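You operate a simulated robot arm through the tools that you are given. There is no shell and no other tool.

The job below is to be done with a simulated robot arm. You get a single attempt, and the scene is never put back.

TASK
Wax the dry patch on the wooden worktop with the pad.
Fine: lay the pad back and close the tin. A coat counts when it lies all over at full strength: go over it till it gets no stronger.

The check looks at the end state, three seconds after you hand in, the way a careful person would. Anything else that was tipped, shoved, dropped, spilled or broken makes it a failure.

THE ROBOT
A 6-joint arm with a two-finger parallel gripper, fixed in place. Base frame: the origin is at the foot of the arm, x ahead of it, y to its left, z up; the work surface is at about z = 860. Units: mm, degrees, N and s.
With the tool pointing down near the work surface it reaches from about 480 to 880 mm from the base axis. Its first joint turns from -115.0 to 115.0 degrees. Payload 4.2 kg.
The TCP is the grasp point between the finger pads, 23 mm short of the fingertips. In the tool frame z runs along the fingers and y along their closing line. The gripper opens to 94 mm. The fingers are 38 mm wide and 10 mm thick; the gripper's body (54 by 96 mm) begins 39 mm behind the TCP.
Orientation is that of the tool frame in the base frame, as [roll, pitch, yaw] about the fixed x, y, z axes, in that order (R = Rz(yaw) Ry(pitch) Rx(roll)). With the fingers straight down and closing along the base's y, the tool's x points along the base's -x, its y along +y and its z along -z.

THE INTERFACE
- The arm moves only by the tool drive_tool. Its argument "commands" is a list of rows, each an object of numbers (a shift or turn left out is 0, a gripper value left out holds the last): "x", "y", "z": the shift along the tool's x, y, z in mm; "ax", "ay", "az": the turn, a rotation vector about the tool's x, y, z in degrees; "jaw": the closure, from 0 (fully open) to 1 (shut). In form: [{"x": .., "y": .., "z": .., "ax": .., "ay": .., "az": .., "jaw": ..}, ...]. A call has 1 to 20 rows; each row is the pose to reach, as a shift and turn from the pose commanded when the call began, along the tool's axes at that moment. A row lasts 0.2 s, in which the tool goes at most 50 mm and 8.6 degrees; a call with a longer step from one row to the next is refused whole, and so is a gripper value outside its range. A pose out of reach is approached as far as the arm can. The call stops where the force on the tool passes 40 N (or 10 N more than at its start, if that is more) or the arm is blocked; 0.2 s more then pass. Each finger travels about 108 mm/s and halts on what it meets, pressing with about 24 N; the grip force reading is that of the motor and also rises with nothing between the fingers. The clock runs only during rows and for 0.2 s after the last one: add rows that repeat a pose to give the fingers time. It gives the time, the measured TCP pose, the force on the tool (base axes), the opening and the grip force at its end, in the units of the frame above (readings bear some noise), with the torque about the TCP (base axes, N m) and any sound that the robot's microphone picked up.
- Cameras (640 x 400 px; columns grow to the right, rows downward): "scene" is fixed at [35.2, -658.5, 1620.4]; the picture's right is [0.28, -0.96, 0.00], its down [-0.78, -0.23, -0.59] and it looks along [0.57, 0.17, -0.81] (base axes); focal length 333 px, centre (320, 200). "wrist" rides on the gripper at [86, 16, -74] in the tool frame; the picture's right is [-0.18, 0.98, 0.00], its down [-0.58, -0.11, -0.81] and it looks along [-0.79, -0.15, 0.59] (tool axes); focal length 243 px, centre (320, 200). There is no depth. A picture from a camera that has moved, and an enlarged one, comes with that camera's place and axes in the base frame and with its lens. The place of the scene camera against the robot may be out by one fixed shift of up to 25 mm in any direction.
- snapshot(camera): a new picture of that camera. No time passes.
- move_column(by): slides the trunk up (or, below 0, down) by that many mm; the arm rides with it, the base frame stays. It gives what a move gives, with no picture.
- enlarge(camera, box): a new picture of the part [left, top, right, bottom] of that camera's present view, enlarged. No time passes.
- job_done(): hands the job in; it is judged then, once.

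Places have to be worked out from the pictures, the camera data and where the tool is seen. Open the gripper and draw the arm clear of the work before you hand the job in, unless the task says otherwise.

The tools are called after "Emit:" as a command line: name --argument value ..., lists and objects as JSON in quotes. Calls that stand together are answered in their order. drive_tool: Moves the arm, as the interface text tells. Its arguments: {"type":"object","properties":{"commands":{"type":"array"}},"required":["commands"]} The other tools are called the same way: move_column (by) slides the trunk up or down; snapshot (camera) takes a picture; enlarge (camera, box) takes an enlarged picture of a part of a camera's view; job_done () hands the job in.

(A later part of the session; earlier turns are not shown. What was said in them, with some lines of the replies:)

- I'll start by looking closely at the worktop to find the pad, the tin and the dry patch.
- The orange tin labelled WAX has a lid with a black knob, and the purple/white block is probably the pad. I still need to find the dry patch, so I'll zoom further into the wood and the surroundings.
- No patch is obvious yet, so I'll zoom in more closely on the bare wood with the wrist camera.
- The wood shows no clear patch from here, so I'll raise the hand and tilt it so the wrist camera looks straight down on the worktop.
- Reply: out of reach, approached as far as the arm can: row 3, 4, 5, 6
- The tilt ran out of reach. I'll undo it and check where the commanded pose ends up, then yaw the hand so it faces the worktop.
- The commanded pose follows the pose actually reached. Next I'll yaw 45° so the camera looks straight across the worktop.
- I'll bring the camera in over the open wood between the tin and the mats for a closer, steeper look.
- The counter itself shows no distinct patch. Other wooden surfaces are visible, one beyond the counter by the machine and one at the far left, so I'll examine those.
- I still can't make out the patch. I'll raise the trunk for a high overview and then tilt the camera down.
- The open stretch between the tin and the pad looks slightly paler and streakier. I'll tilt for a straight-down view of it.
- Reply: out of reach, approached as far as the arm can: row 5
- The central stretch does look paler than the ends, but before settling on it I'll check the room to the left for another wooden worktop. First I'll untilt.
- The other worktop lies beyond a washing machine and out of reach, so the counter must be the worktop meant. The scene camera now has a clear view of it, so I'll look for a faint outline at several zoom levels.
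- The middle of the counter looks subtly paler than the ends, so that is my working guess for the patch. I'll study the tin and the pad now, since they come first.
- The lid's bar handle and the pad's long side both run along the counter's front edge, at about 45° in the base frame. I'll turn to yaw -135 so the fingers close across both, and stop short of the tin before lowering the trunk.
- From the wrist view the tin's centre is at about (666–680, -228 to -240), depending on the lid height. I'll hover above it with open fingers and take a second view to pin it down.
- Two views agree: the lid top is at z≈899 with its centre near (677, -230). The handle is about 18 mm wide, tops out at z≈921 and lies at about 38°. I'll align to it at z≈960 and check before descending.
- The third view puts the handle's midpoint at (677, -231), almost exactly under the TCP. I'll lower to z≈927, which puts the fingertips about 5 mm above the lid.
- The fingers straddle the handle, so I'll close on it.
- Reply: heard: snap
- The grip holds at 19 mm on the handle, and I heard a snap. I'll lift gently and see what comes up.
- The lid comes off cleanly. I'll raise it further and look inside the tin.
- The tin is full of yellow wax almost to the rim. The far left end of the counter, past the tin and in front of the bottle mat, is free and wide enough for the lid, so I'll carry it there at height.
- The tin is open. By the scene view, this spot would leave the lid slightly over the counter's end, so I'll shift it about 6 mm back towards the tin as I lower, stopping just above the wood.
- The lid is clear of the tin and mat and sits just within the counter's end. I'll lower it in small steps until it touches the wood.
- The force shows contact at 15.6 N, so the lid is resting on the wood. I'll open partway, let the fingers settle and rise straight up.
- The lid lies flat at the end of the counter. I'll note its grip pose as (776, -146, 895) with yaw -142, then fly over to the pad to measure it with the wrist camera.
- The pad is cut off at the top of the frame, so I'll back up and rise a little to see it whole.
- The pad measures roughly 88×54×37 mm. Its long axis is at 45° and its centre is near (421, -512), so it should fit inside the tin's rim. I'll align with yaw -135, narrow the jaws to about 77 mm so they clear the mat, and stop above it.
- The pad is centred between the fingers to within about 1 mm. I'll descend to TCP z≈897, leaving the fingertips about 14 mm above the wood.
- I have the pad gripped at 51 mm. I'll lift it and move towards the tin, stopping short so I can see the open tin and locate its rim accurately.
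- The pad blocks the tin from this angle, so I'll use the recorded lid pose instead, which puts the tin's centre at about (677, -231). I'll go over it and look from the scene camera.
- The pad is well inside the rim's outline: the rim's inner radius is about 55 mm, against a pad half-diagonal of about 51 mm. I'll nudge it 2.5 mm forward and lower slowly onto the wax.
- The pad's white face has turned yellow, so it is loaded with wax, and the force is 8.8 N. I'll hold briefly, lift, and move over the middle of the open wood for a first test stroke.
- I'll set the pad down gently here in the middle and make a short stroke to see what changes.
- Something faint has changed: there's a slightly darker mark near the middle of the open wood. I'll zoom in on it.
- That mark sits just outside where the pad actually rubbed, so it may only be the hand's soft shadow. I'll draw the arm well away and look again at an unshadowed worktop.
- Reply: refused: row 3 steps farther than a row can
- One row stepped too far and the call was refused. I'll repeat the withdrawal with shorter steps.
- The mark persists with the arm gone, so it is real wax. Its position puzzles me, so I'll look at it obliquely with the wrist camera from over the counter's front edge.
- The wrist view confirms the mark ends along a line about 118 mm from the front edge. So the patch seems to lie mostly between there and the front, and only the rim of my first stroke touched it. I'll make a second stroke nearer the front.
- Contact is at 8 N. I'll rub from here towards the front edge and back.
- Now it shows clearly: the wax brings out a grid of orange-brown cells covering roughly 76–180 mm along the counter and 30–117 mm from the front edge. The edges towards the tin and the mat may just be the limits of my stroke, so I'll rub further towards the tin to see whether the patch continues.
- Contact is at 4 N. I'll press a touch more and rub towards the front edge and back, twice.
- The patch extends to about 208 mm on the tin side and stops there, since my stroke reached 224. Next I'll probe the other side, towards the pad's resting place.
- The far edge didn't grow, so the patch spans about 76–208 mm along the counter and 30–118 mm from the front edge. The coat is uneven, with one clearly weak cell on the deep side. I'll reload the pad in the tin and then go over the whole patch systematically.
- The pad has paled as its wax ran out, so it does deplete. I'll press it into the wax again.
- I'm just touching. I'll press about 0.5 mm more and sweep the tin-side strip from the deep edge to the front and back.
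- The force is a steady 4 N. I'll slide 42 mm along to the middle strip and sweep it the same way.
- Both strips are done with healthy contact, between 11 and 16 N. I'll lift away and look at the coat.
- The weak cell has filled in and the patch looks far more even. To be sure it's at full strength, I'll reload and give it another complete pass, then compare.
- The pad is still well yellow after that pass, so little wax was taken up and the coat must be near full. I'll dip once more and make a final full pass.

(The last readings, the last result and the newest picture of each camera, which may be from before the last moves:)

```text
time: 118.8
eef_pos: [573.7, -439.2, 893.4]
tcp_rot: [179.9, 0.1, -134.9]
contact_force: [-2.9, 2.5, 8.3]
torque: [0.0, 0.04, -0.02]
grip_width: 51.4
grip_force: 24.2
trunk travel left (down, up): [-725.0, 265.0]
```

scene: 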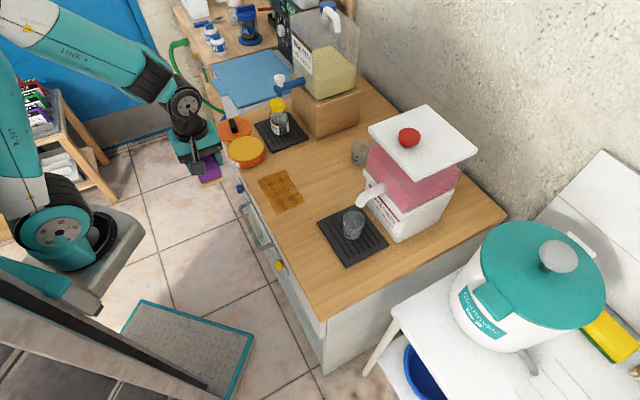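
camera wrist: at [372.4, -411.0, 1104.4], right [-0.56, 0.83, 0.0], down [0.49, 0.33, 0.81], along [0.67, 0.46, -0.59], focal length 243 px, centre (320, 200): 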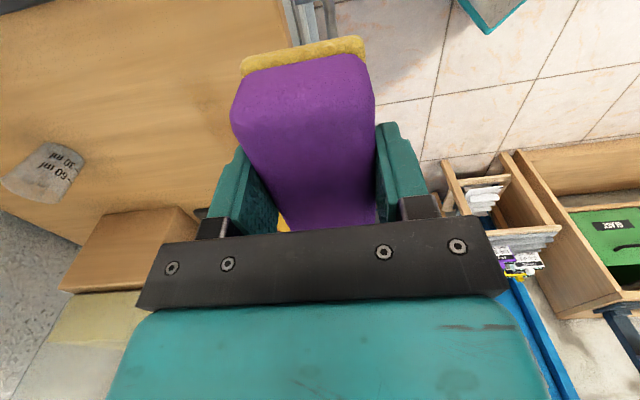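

The whole patch has had another pass at 8–13 N. I'll withdraw and compare.

Emit:
drive_tool --commands '[{"z": -15}, {"z": -50}, {"z": -90}, {"z": -120, "y": 30}, {"z": -140, "y": 70}, {"z": -150, "x": -30, "y": 105}, {"z": -150, "x": -60, "y": 140}, {"z": -150, "x": -80, "y": 180}, {"z": -150, "x": -90, "y": 215}]'

Emit:
enlarge --camera "scene" --box '[245, 155, 317, 215]'

Emit:
enlarge --camera "scene" --box '[230, 130, 390, 240]'

Emit:
enlarge --camera "scene" --box '[170, 100, 290, 220]'

```text
time: 120.8
eef_pos: [484.6, -224.4, 1043.1]
tcp_rot: [179.8, 0.1, -135.1]
contact_force: [-0.2, -1.1, 0.7]
torque: [0.03, 0.04, -0.01]
grip_width: 51.2
grip_force: 24.3
trunk travel left (down, up): [-725.0, 265.0]
```

```text
6.67 times, centred on (281, 185) of scene
camera zoom: at [35.2, -658.5, 1620.4], right [0.28, -0.96, 0.0], down [-0.78, -0.23, -0.59], along [0.57, 0.17, -0.81], focal length 2219 px, centre (580, 300)
```

zoom: 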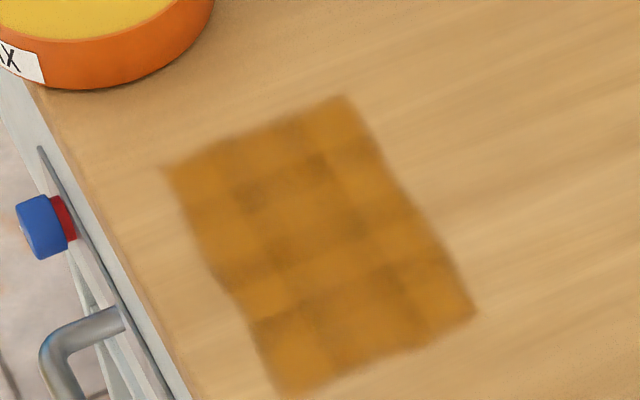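

```text
3.64 times, centred on (310, 185) of scene
camera zoom: at [35.2, -658.5, 1620.4], right [0.28, -0.96, 0.0], down [-0.78, -0.23, -0.59], along [0.57, 0.17, -0.81], focal length 1210 px, centre (356, 254)
```

zoom: 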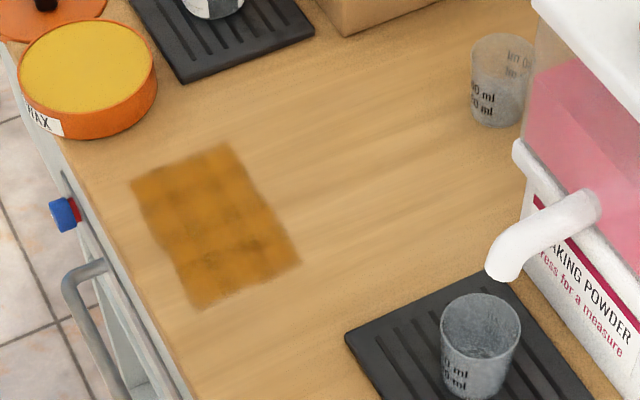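

```text
3.33 times, centred on (230, 160) of scene
camera zoom: at [35.2, -658.5, 1620.4], right [0.28, -0.96, 0.0], down [-0.78, -0.23, -0.59], along [0.57, 0.17, -0.81], focal length 1109 px, centre (620, 333)
```

zoom: 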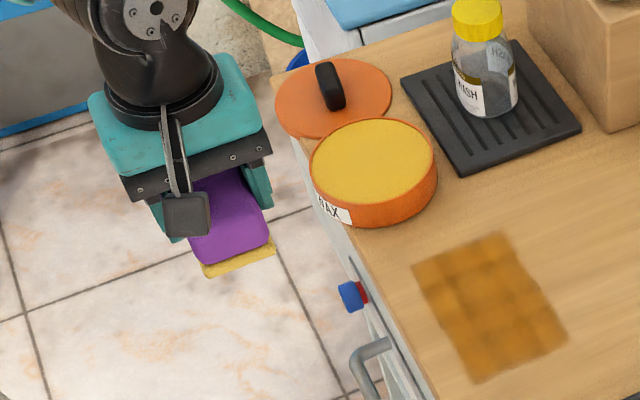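

This view is identical to the previous one and the pad has stayed fully yellow, so the coat is saturated all over. I'll take the pad back to its original spot at (421.7, -511.6).

Emit:
drive_tool --commands '[{"x": 35, "y": -22}, {"x": 70, "y": -45}, {"x": 106, "y": -68}, {"x": 142, "y": -91}, {"x": 178, "y": -114}, {"x": 213, "y": -137}, {"x": 247.5, "y": -158.6}, {"x": 247.5, "y": -158.6, "z": 45}, {"x": 247.5, "y": -158.6, "z": 90}, {"x": 247.5, "y": -158.6, "z": 120}, {"x": 247.5, "y": -158.6, "z": 130}, {"x": 247.5, "y": -158.6, "z": 130}]'

Emit:
snapshot --camera "wrist"

Emit:
enlarge --camera "scene" --box '[260, 180, 400, 290]'

```text
time: 123.4
eef_pos: [422.8, -512.6, 912.9]
tcp_rot: [179.8, 0.1, -135.0]
contact_force: [0.2, 0.3, -0.2]
torque: [-0.01, -0.01, 0.0]
grip_width: 51.3
grip_force: 24.8
trunk travel left (down, up): [-725.0, 265.0]
```

```text
taken
camera wrist: at [349.5, -561.6, 987.6], right [-0.56, 0.83, 0.0], down [0.49, 0.33, 0.81], along [0.67, 0.46, -0.59], focal length 243 px, centre (320, 200)
```

wrist: 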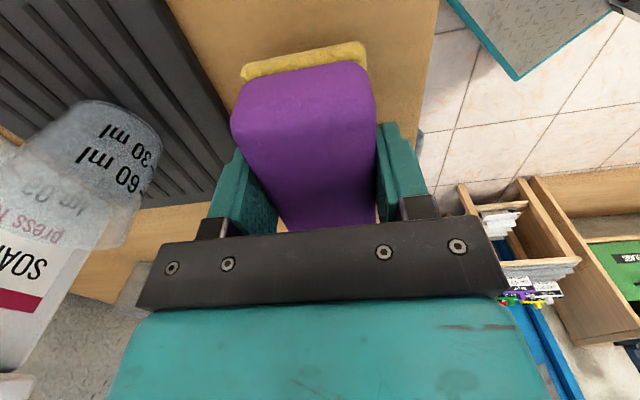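

```text
3.64 times, centred on (330, 235) of scene
camera zoom: at [35.2, -658.5, 1620.4], right [0.28, -0.96, 0.0], down [-0.78, -0.23, -0.59], along [0.57, 0.17, -0.81], focal length 1210 px, centre (284, 73)
```

zoom: 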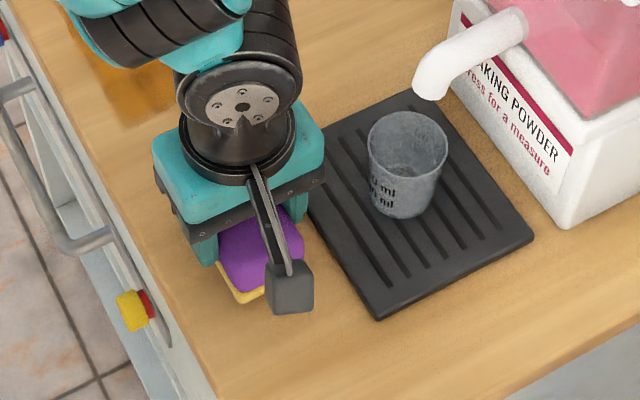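

The pose matches the original grasp to within about 1 mm. I'll correct that and lower the pad slowly until it touches.

Emit:
drive_tool --commands '[{"y": 1, "z": 8}, {"y": 1, "z": 13}, {"y": 1, "z": 15}, {"y": 1, "z": 16}, {"y": 1, "z": 16}]'

```text
time: 124.6
eef_pos: [420.9, -509.3, 897.7]
tcp_rot: [179.8, 0.1, -135.0]
contact_force: [-0.6, 0.7, -0.7]
torque: [0.01, -0.01, -0.02]
grip_width: 51.2
grip_force: 24.2
trunk travel left (down, up): [-725.0, 265.0]
```

Emit:
drive_tool --commands '[{"z": 0.5}, {"z": 1}, {"z": 1.3}, {"z": 1.3}]'

```text
time: 125.6
eef_pos: [421.8, -510.4, 895.0]
tcp_rot: [179.8, 0.1, -135.0]
contact_force: [0.4, -0.8, -0.9]
torque: [0.04, 0.0, 0.05]
grip_width: 51.4
grip_force: 24.3
trunk travel left (down, up): [-725.0, 265.0]
```

Emit:
drive_tool --commands '[{"z": 0.5}, {"z": 1}, {"z": 1}]'

```text
time: 126.4
eef_pos: [420.8, -509.5, 894.7]
tcp_rot: [179.7, 0.0, -135.0]
contact_force: [-0.1, -0.3, -0.5]
torque: [0.0, 0.0, -0.01]
grip_width: 51.4
grip_force: 24.5
trunk travel left (down, up): [-725.0, 265.0]
```

Emit:
drive_tool --commands '[{"z": 0.5}, {"z": 1}, {"z": 1}]'

Emit:
snapshot --camera "wrist"

```text
time: 127.2
eef_pos: [421.5, -510.4, 893.0]
tcp_rot: [179.9, 0.1, -135.0]
contact_force: [-0.1, -0.5, 1.4]
torque: [-0.11, 0.02, 0.01]
grip_width: 51.0
grip_force: 24.1
trunk travel left (down, up): [-725.0, 265.0]
```

```text
taken
camera wrist: at [348.0, -559.5, 968.6], right [-0.56, 0.83, 0.0], down [0.49, 0.33, 0.81], along [0.66, 0.46, -0.59], focal length 243 px, centre (320, 200)
```

wrist: 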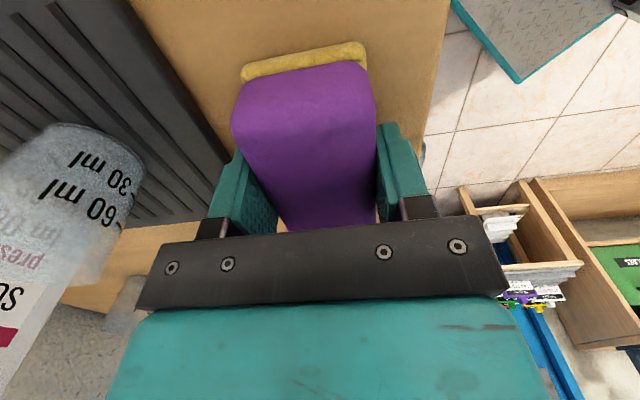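

Contact is beginning at 1.4 N; the pad had crept about 2 mm up in the grip. I'll settle it a hair further, open the fingers and rise.

Emit:
drive_tool --commands '[{"z": 0.4}, {"z": 0.4, "jaw": 0.4}, {"z": 0.4, "jaw": 0.3}, {"z": 0.4, "jaw": 0.18}, {"z": 0.4, "jaw": 0.18}, {"z": 0.4, "jaw": 0.18}]'

Emit:
drive_tool --commands '[{"z": -10}, {"z": -30}, {"z": -65}, {"z": -105}, {"z": -130}, {"z": -130}]'

Emit:
snapshot --camera "wrist"

Emit:
enlarge --camera "scene" --box '[260, 180, 400, 290]'

```text
time: 128.6
eef_pos: [420.7, -510.1, 894.2]
tcp_rot: [179.9, 0.1, -135.1]
contact_force: [-0.4, -0.1, 0.5]
torque: [0.0, -0.03, -0.01]
grip_width: 77.0
grip_force: 0.1
trunk travel left (down, up): [-725.0, 265.0]
```

```text
time: 130.0
eef_pos: [420.4, -510.7, 1023.5]
tcp_rot: [179.9, 0.1, -135.0]
contact_force: [-0.3, 0.5, 0.3]
torque: [-0.03, -0.01, 0.02]
grip_width: 77.1
grip_force: 0.0
trunk travel left (down, up): [-725.0, 265.0]
```

```text
taken
camera wrist: at [347.4, -560.2, 1098.2], right [-0.56, 0.83, 0.0], down [0.49, 0.33, 0.81], along [0.66, 0.46, -0.59], focal length 243 px, centre (320, 200)
```

wrist: 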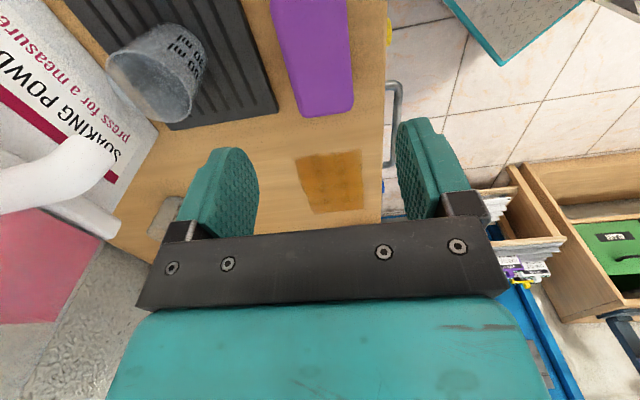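

```text
3.64 times, centred on (330, 235) of scene
camera zoom: at [35.2, -658.5, 1620.4], right [0.28, -0.96, 0.0], down [-0.78, -0.23, -0.59], along [0.57, 0.17, -0.81], focal length 1210 px, centre (284, 73)
```

zoom: 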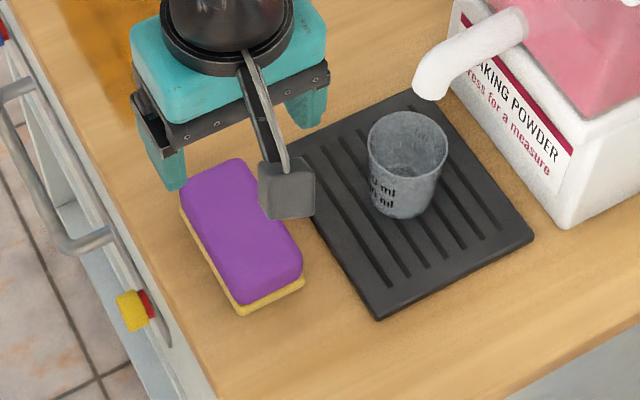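

The pad is back in its place. On the way to the lid I'll inspect the coat with the now-unobstructed wrist camera.

Emit:
enlarge --camera "wrist" --box '[270, 130, 400, 220]'

Emit:
drive_tool --commands '[{"x": -40, "y": 0, "z": -10}, {"x": -60, "y": 0, "z": -20}, {"x": -60, "y": 0, "z": -20}]'

Emit:
snapshot --camera "wrist"

Emit:
enlarge --camera "wrist" --box '[260, 60, 400, 180]'

```text
4.44 times, centred on (335, 175) of wrist
camera zoom: at [347.4, -560.2, 1098.2], right [-0.56, 0.83, 0.0], down [0.49, 0.33, 0.81], along [0.66, 0.46, -0.59], focal length 1078 px, centre (253, 311)
```

zoom: 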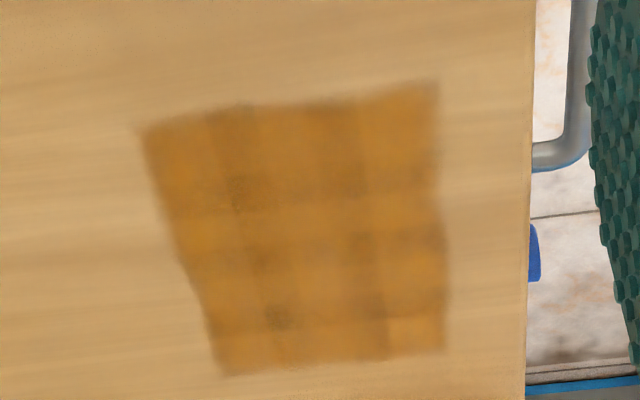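

```text
time: 130.8
eef_pos: [462.4, -467.7, 1042.9]
tcp_rot: [179.8, 0.1, -134.9]
contact_force: [-0.5, -0.1, -0.2]
torque: [-0.02, 0.0, 0.05]
grip_width: 77.2
grip_force: 0.0
trunk travel left (down, up): [-725.0, 265.0]
```

```text
taken
camera wrist: at [390.2, -517.7, 1118.3], right [-0.56, 0.83, 0.0], down [0.49, 0.33, 0.81], along [0.67, 0.46, -0.59], focal length 243 px, centre (320, 200)
```

wrist: 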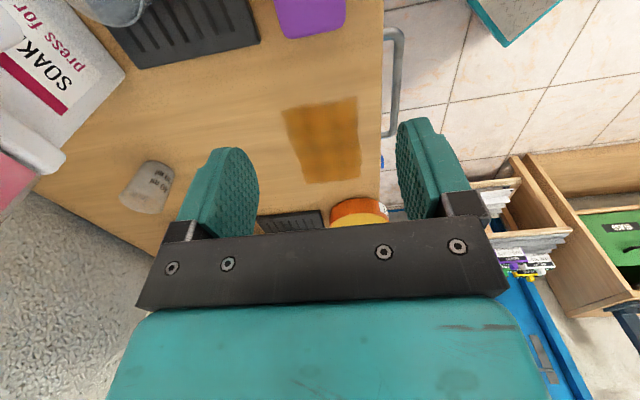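

```text
3.33 times, centred on (330, 120) of wrist
camera zoom: at [390.2, -517.7, 1118.3], right [-0.56, 0.83, 0.0], down [0.49, 0.33, 0.81], along [0.67, 0.46, -0.59], focal length 809 px, centre (287, 467)
```

zoom: 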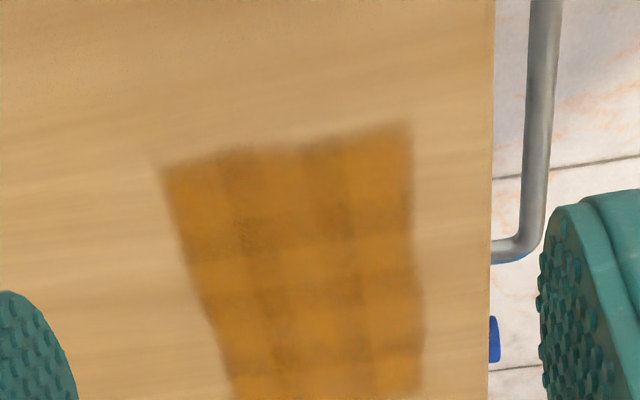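

The coat is an even block of filled cells with no gaps. Next I'll fly to the lid, turn to its handle angle and narrow the jaws.

Emit:
drive_tool --commands '[{"x": -45, "y": 0.6, "z": 0}, {"x": -90, "y": 1.1, "z": 0}, {"x": -135, "y": 1.7, "z": 0, "jaw": 0.5}, {"x": -180, "y": 2.3, "z": 5}, {"x": -225, "y": 2.9, "z": 10}, {"x": -270, "y": 3.4, "z": 15, "az": 1}, {"x": -315, "y": 4, "z": 20, "az": 2}, {"x": -360, "y": 4.6, "z": 25, "az": 4}, {"x": -405, "y": 5.1, "z": 30, "az": 6}, {"x": -449.7, "y": 5.7, "z": 40, "az": 7}, {"x": -449.7, "y": 5.7, "z": 40, "az": 7}]'

Emit:
snapshot --camera "wrist"

Emit:
enlarge --camera "scene" --box '[190, 70, 318, 170]'

```text
time: 133.2
eef_pos: [776.9, -145.1, 1005.4]
tcp_rot: [179.9, 0.1, -142.0]
contact_force: [0.4, -0.8, -0.1]
torque: [0.01, -0.02, 0.01]
grip_width: 46.8
grip_force: 0.1
trunk travel left (down, up): [-725.0, 265.0]
```

```text
taken
camera wrist: at [698.4, -184.7, 1080.1], right [-0.46, 0.89, 0.0], down [0.53, 0.27, 0.81], along [0.72, 0.37, -0.59], focal length 243 px, centre (320, 200)
```

wrist: 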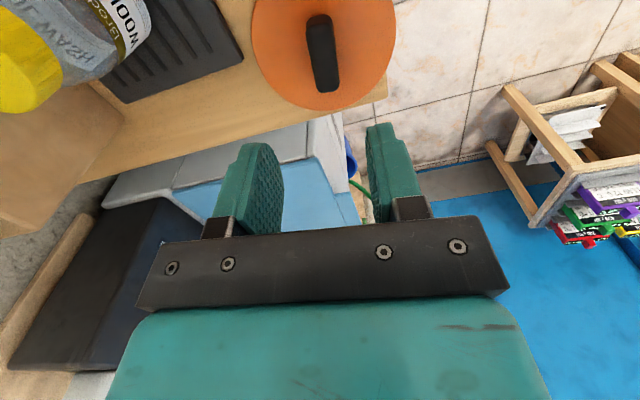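

```text
4.00 times, centred on (254, 120) of scene
camera zoom: at [35.2, -658.5, 1620.4], right [0.28, -0.96, 0.0], down [-0.78, -0.23, -0.59], along [0.57, 0.17, -0.81], focal length 1331 px, centre (584, 520)
```

zoom: 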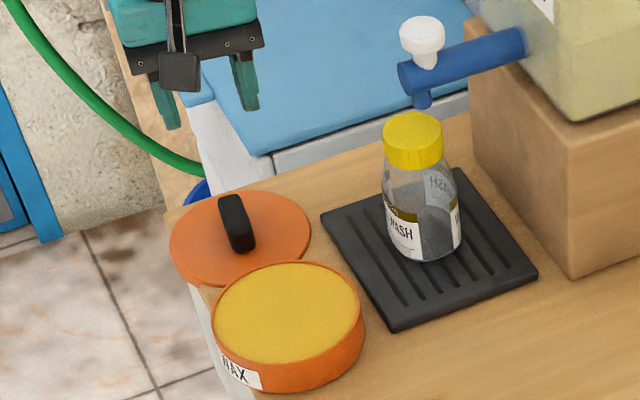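

The tin and lid are undisturbed. I'm about 2 mm off the release pose, so I'll correct that and descend around the handle.

Emit:
drive_tool --commands '[{"x": 2.2, "y": -1, "z": 30}, {"x": 2.2, "y": -1, "z": 65}, {"x": 2.2, "y": -1, "z": 92}, {"x": 2.2, "y": -1, "z": 106}, {"x": 2.2, "y": -1, "z": 110}, {"x": 2.2, "y": -1, "z": 110}]'

Emit:
snapshot --camera "wrist"

Emit:
enlarge --camera "scene" --box '[200, 80, 296, 155]'

```text
time: 134.6
eef_pos: [777.4, -147.7, 894.2]
tcp_rot: [179.8, 0.1, -142.0]
contact_force: [0.2, 0.6, 0.3]
torque: [0.0, 0.02, 0.01]
grip_width: 46.9
grip_force: 0.0
trunk travel left (down, up): [-725.0, 265.0]
```

```text
taken
camera wrist: at [698.2, -188.1, 969.6], right [-0.46, 0.89, 0.0], down [0.53, 0.27, 0.81], along [0.72, 0.37, -0.59], focal length 243 px, centre (320, 200)
```

wrist: 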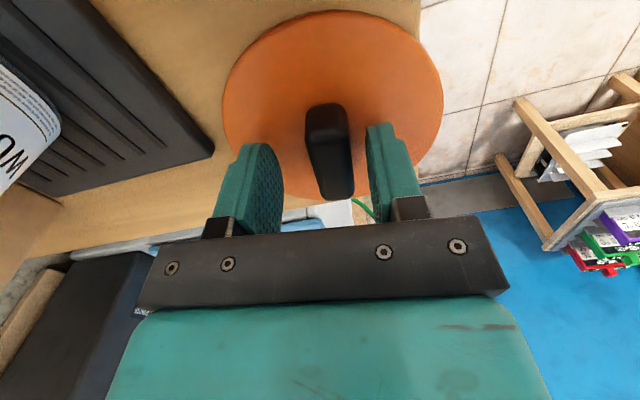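

```text
5.33 times, centred on (248, 118) of scene
camera zoom: at [35.2, -658.5, 1620.4], right [0.28, -0.96, 0.0], down [-0.78, -0.23, -0.59], along [0.57, 0.17, -0.81], focal length 1775 px, centre (704, 640)
```

zoom: 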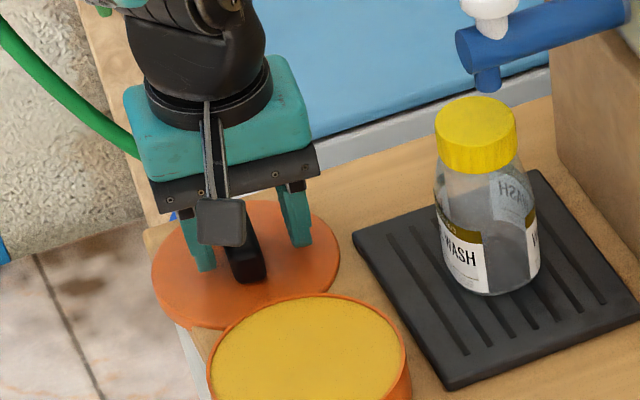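

The handle now sits right of centre between the fingers, so the lid must have shifted a few millimetres when I released it. I'll measure it before closing.

Emit:
enlarge --camera "wrist" --box '[210, 60, 440, 240]'

```text
2.22 times, centred on (325, 150) of wrist
camera zoom: at [698.2, -188.1, 969.6], right [-0.46, 0.89, 0.0], down [0.53, 0.27, 0.81], along [0.72, 0.37, -0.59], focal length 539 px, centre (309, 311)
```

zoom: 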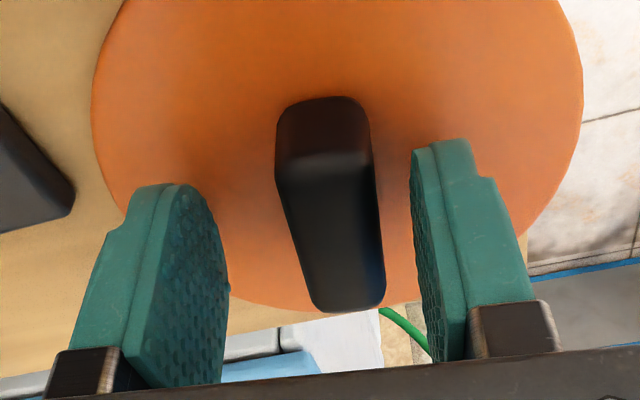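

The handle is about 5.5 mm off towards the right finger. I'll shift over to centre on it, then close.

Emit:
drive_tool --commands '[{"y": 3}, {"y": 5.5}, {"y": 5.5}, {"y": 5.5, "jaw": 0.65}, {"y": 5.5, "jaw": 0.75}, {"y": 5.5, "jaw": 0.85}, {"y": 5.5, "jaw": 1}, {"y": 5.5, "jaw": 1}]'

Emit:
snapshot --camera "wrist"

```text
time: 136.4
eef_pos: [774.3, -143.2, 894.2]
tcp_rot: [179.8, 0.1, -142.0]
contact_force: [0.0, -0.1, 0.1]
torque: [0.0, -0.03, 0.0]
grip_width: 19.5
grip_force: 24.1
trunk travel left (down, up): [-725.0, 265.0]
```

```text
taken
camera wrist: at [694.6, -183.6, 969.5], right [-0.46, 0.89, 0.0], down [0.53, 0.27, 0.81], along [0.72, 0.37, -0.59], focal length 243 px, centre (320, 200)
```

wrist: 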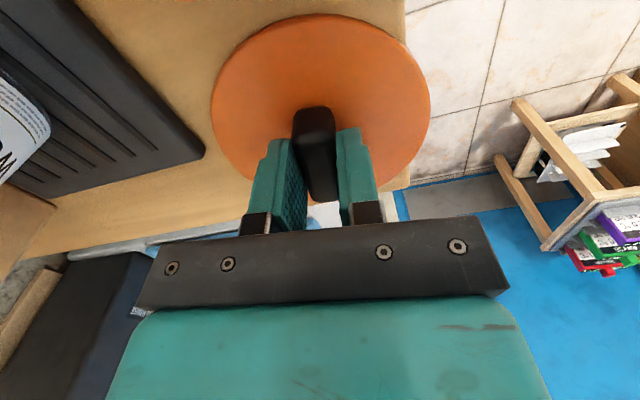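

The handle is gripped squarely again. I'll lift the lid and check where it sits relative to the tool.

Emit:
drive_tool --commands '[{"z": -10}, {"z": -35}, {"z": -70}, {"z": -105}, {"z": -105}]'

Emit:
enlarge --camera "wrist" --box '[190, 0, 450, 210]'

Emit:
enlarge --camera "scene" --box '[190, 70, 318, 170]'

```text
time: 137.6
eef_pos: [772.8, -143.9, 997.8]
tcp_rot: [179.8, 0.1, -142.0]
contact_force: [0.3, -0.5, -1.1]
torque: [0.02, 0.03, 0.0]
grip_width: 19.2
grip_force: 23.9
trunk travel left (down, up): [-725.0, 265.0]
```

```text
1.90 times, centred on (320, 105) of wrist
camera zoom: at [694.7, -184.1, 1073.2], right [-0.46, 0.89, 0.0], down [0.53, 0.27, 0.81], along [0.71, 0.37, -0.59], focal length 462 px, centre (320, 381)
```

zoom: 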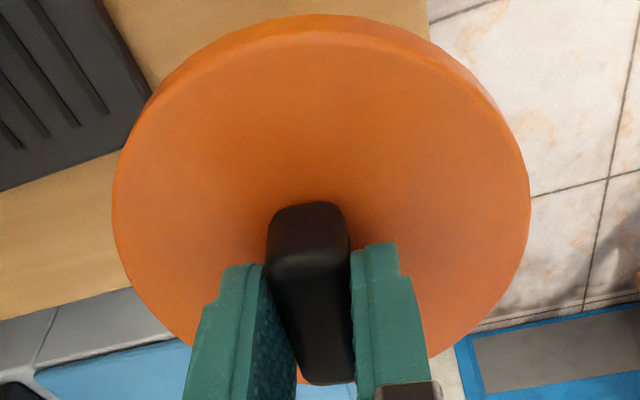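

```text
4.00 times, centred on (254, 120) of scene
camera zoom: at [35.2, -658.5, 1620.4], right [0.28, -0.96, 0.0], down [-0.78, -0.23, -0.59], along [0.57, 0.17, -0.81], focal length 1331 px, centre (584, 520)
```

zoom: 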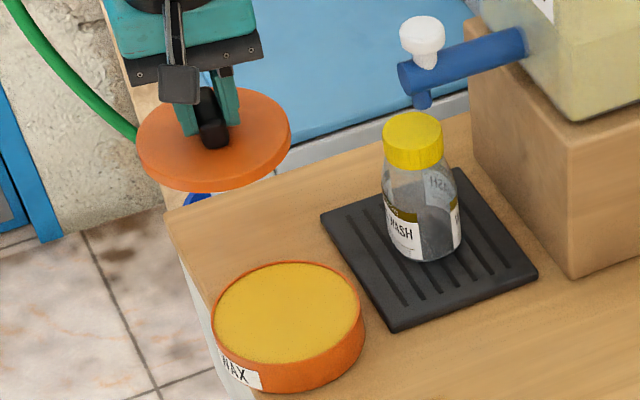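

The lid sits centred in the grip as before. I'll carry it back over the tin to its original seating position and lower it to just above.

Emit:
drive_tool --commands '[{"x": 32, "y": -2.6}, {"x": 65, "y": -5.2}, {"x": 97, "y": -7.7}, {"x": 129.6, "y": -10.3}, {"x": 129.6, "y": -10.3}, {"x": 129.6, "y": -10.3, "z": 25}, {"x": 129.6, "y": -10.3, "z": 50}, {"x": 129.6, "y": -10.3, "z": 58}, {"x": 129.6, "y": -10.3, "z": 58}]'

Emit:
snapshot --camera "wrist"

Emit:
enlarge --camera "scene" --box '[210, 110, 290, 170]'

```text
time: 139.6
eef_pos: [678.0, -231.5, 939.8]
tcp_rot: [179.7, 0.1, -142.0]
contact_force: [-0.5, -0.2, -0.1]
torque: [-0.03, 0.02, 0.02]
grip_width: 19.3
grip_force: 23.9
trunk travel left (down, up): [-725.0, 265.0]
```

```text
taken
camera wrist: at [598.8, -271.8, 1015.1], right [-0.46, 0.89, 0.0], down [0.53, 0.27, 0.81], along [0.72, 0.37, -0.59], focal length 243 px, centre (320, 200)
```

wrist: 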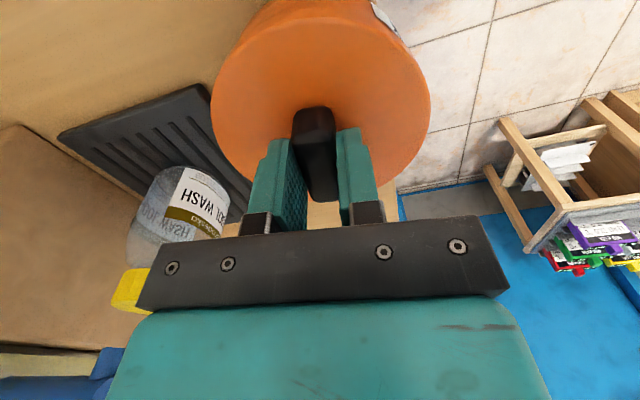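

```text
6.67 times, centred on (250, 140) of scene
camera zoom: at [35.2, -658.5, 1620.4], right [0.28, -0.96, 0.0], down [-0.78, -0.23, -0.59], along [0.57, 0.17, -0.81], focal length 2219 px, centre (787, 600)
```

zoom: 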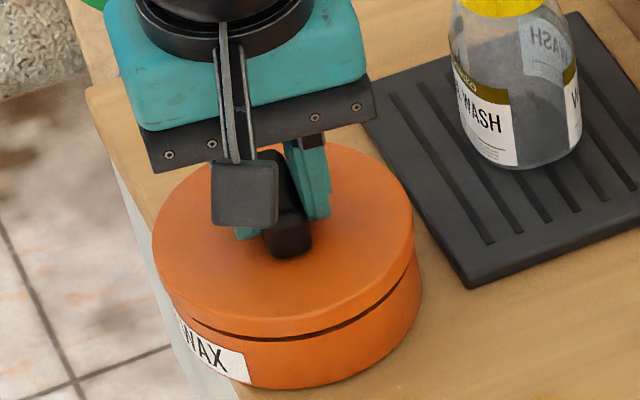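

The alignment matches the original within about 1 mm. I'll lower the lid onto the rim and watch the force.

Emit:
drive_tool --commands '[{"z": 4}, {"z": 7}, {"z": 9}, {"z": 10.5}, {"z": 10.5}]'

```text
time: 140.8
eef_pos: [677.4, -231.2, 929.8]
tcp_rot: [179.8, 0.1, -142.0]
contact_force: [-0.5, 0.5, -0.7]
torque: [-0.02, 0.0, 0.0]
grip_width: 19.2
grip_force: 24.3
trunk travel left (down, up): [-725.0, 265.0]
```

Emit:
drive_tool --commands '[{"z": 0.7}, {"z": 1.4}, {"z": 2}, {"z": 2}]'

Emit:
enlarge --camera "scene" --box '[210, 110, 290, 170]'

```text
time: 141.8
eef_pos: [677.9, -231.4, 928.4]
tcp_rot: [179.8, 0.1, -142.0]
contact_force: [-0.8, -0.7, 0.0]
torque: [0.02, -0.02, 0.0]
grip_width: 19.3
grip_force: 24.3
trunk travel left (down, up): [-725.0, 265.0]
```

```text
6.67 times, centred on (250, 140) of scene
camera zoom: at [35.2, -658.5, 1620.4], right [0.28, -0.96, 0.0], down [-0.78, -0.23, -0.59], along [0.57, 0.17, -0.81], focal length 2219 px, centre (787, 600)
```

zoom: 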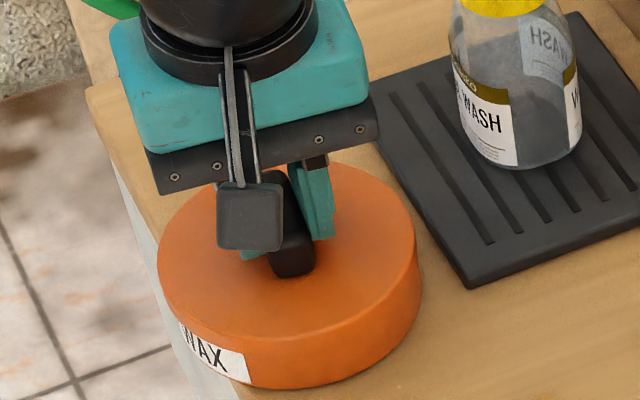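

Emit:
drive_tool --commands '[{"z": 0.5}, {"z": 1}, {"z": 1.5}, {"z": 1.5}]'

```text
time: 142.8
eef_pos: [676.8, -232.3, 928.0]
tcp_rot: [179.9, 0.2, -142.0]
contact_force: [-0.1, -5.9, 9.0]
torque: [-0.14, 0.12, -0.03]
grip_width: 19.2
grip_force: 24.4
trunk travel left (down, up): [-725.0, 265.0]
heard: snap
```

A snap was heard with 9 N of downward force, so the lid appears to have clicked home. I'll check the seam before releasing.

Emit:
enlarge --camera "scene" --box '[217, 115, 281, 170]'

Emit:
snapshot --camera "wrist"

```text
7.27 times, centred on (249, 142) of scene
camera zoom: at [35.2, -658.5, 1620.4], right [0.28, -0.96, 0.0], down [-0.78, -0.23, -0.59], along [0.57, 0.17, -0.81], focal length 2420 px, centre (836, 618)
```

zoom: 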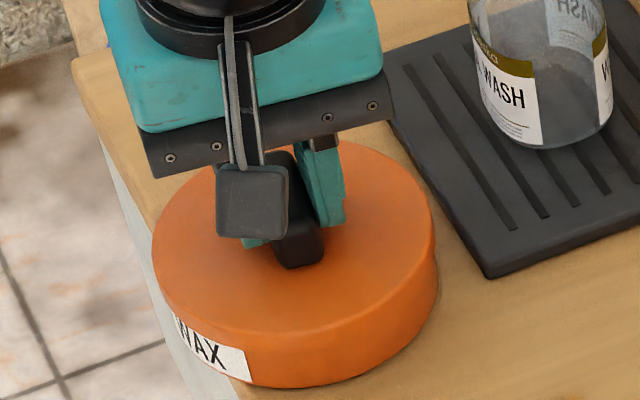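

```text
taken
camera wrist: at [598.2, -272.1, 1002.7], right [-0.46, 0.89, 0.0], down [0.52, 0.27, 0.81], along [0.72, 0.37, -0.59], focal length 243 px, centre (320, 200)
```

wrist: 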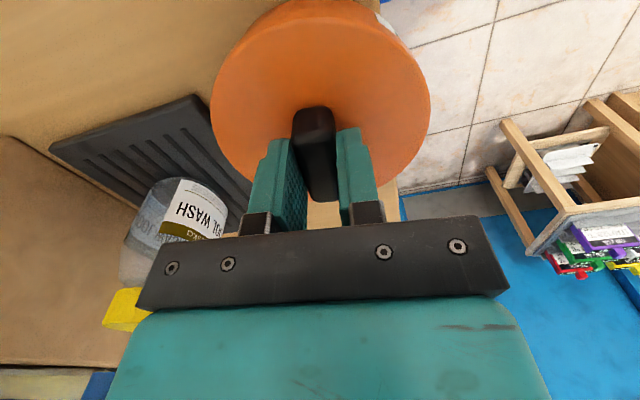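

The lid sits flush all round. I'll open the fingers in place without moving, then rise straight up.

Emit:
drive_tool --commands '[{"jaw": 0.85}, {"jaw": 0.75}, {"jaw": 0.65}, {"jaw": 0.5}, {"jaw": 0.5}]'

Emit:
enlarge --camera "scene" --box '[217, 115, 281, 170]'

Emit:
snapshot --camera "wrist"

```text
time: 144.0
eef_pos: [676.8, -231.6, 927.5]
tcp_rot: [179.8, 0.2, -141.9]
contact_force: [-0.4, 1.0, 0.2]
torque: [-0.01, 0.02, 0.05]
grip_width: 47.1
grip_force: 0.0
trunk travel left (down, up): [-725.0, 265.0]
```

```text
7.27 times, centred on (249, 142) of scene
camera zoom: at [35.2, -658.5, 1620.4], right [0.28, -0.96, 0.0], down [-0.78, -0.23, -0.59], along [0.57, 0.17, -0.81], focal length 2420 px, centre (836, 618)
```

zoom: 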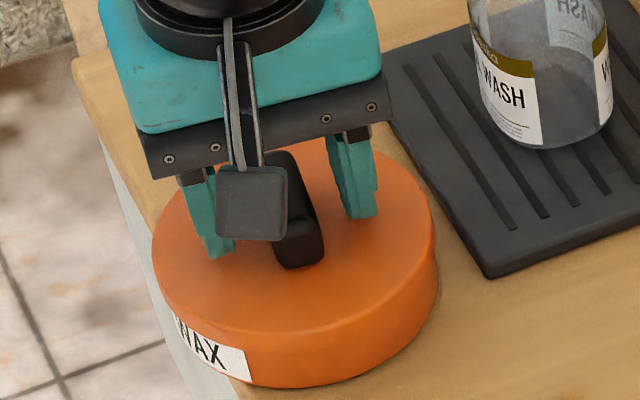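

```text
taken
camera wrist: at [598.3, -271.6, 1002.0], right [-0.46, 0.89, 0.0], down [0.53, 0.27, 0.81], along [0.72, 0.37, -0.59], focal length 243 px, centre (320, 200)
```

wrist: 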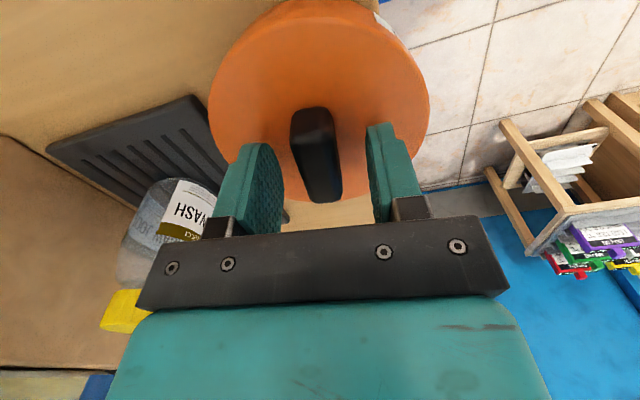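

The lid stayed seated and the fingers are clear of the handle. I'll rise straight up and draw the arm back from the counter.

Emit:
drive_tool --commands '[{"z": -10}, {"z": -35}, {"z": -75}, {"z": -115}, {"z": -150}, {"z": -170, "y": 30}, {"z": -185, "y": 70}, {"z": -190, "y": 110}, {"z": -190, "y": 150}]'

Emit:
snapshot --camera "scene"

Emit:
enlarge --camera "scene" --box '[217, 115, 281, 170]'

Emit:
enlarge --camera "scene" --box '[210, 90, 430, 290]'

```text
time: 146.0
eef_pos: [586.6, -115.2, 1118.3]
tcp_rot: [179.8, 0.2, -142.0]
contact_force: [0.5, 0.2, -0.1]
torque: [0.04, 0.06, 0.02]
grip_width: 47.0
grip_force: 0.0
trunk travel left (down, up): [-725.0, 265.0]
```

```text
taken
```

scene: 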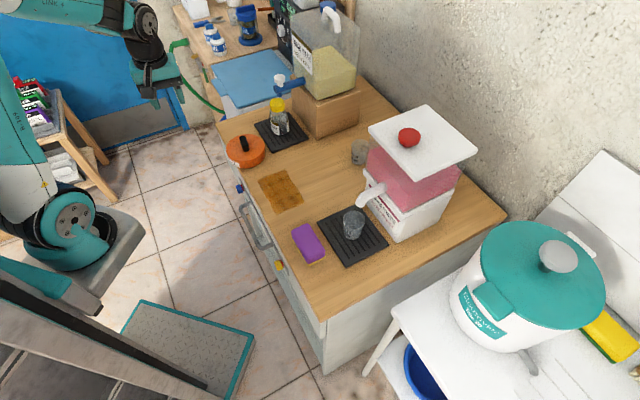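

```text
7.27 times, centred on (249, 142) of scene
camera zoom: at [35.2, -658.5, 1620.4], right [0.28, -0.96, 0.0], down [-0.78, -0.23, -0.59], along [0.57, 0.17, -0.81], focal length 2420 px, centre (836, 618)
```

zoom: 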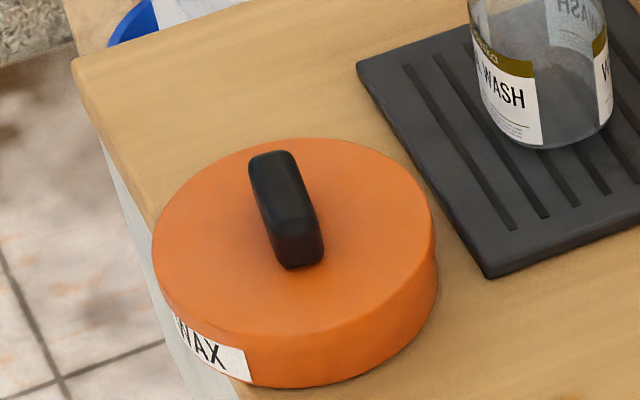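

```text
2.00 times, centred on (320, 190) of scene
camera zoom: at [35.2, -658.5, 1620.4], right [0.28, -0.96, 0.0], down [-0.78, -0.23, -0.59], along [0.57, 0.17, -0.81], focal length 666 px, centre (320, 220)
```

zoom: 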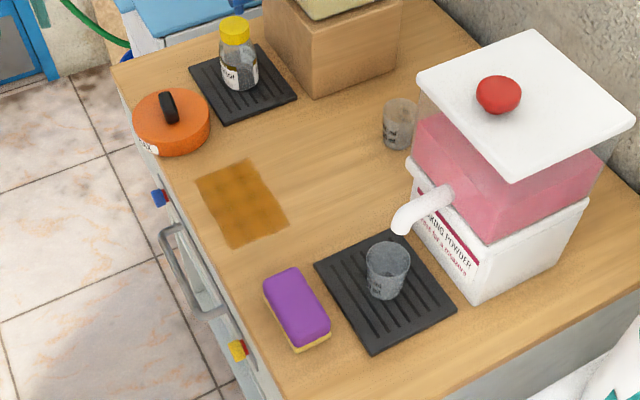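

The tin is closed flush, the pad is back and nothing else has moved. I'll take one last close look at the coat's corners and edges before handing in.

Emit:
enlarge --camera "scene" --box '[250, 162, 312, 218]'

Emit:
enlarge --camera "scene" --box '[240, 150, 336, 215]'

```text
7.14 times, centred on (281, 190) of scene
camera zoom: at [35.2, -658.5, 1620.4], right [0.28, -0.96, 0.0], down [-0.78, -0.23, -0.59], along [0.57, 0.17, -0.81], focal length 2377 px, centre (599, 271)
```

zoom: 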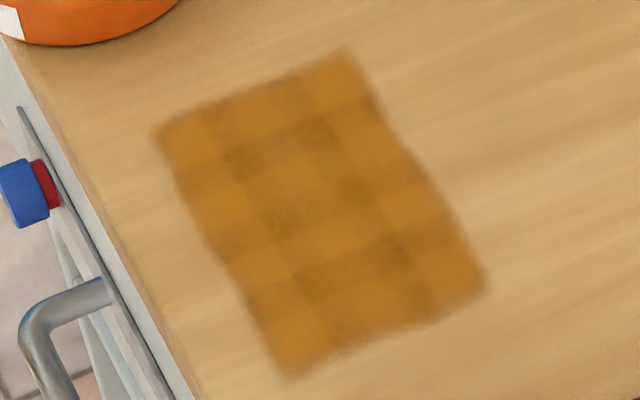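

```text
6.15 times, centred on (288, 182) of scene
camera zoom: at [35.2, -658.5, 1620.4], right [0.28, -0.96, 0.0], down [-0.78, -0.23, -0.59], along [0.57, 0.17, -0.81], focal length 2048 px, centre (517, 308)
```

zoom: 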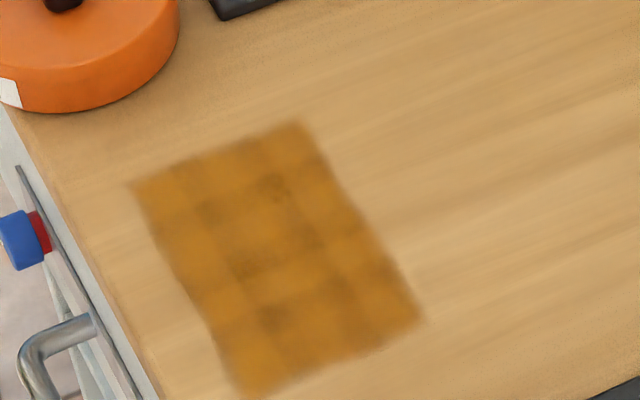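

The coat is even right to its edges. I'll open the gripper fully with the arm clear of the work and then hand in.

Emit:
drive_tool --commands '[{"jaw": 0}, {"jaw": 0}, {"jaw": 0, "z": -10}]'

Emit:
job_done

```text
time: 146.8
eef_pos: [585.9, -114.4, 1127.3]
tcp_rot: [179.8, 0.1, -142.1]
contact_force: [0.2, -1.2, 0.2]
torque: [0.02, 0.03, 0.0]
grip_width: 93.7
grip_force: 0.0
trunk travel left (down, up): [-725.0, 265.0]
```

```text
The job is handed in.
```

I waxed the dry patch, laid the pad back and closed the tin. The job is handed in, but no verdict has come back.

- **Coat:** The patch is a rectangle of about 130 by 90 mm near the front edge, between the tin and the pad. It couldn't be seen until the wax touched it. I rubbed past it on every side to find its limits, reloading the pad twice. The last full pass changed nothing visible and left the pad still full of wax, so I take the coat to be at full strength.
- **Pad:** It's back within about 2 mm of where it lay, purple side up. Its underside is now yellow with wax.
- **Tin:** The lid clicked on and sits flush. While the tin was open, the lid lay on the bare end of the worktop. It slid about 6 mm there when I let go, touching nothing.
- **Everything else:** The bottle, cups, mats and dispensers look undisturbed. The gripper is open and the arm is clear of the worktop.
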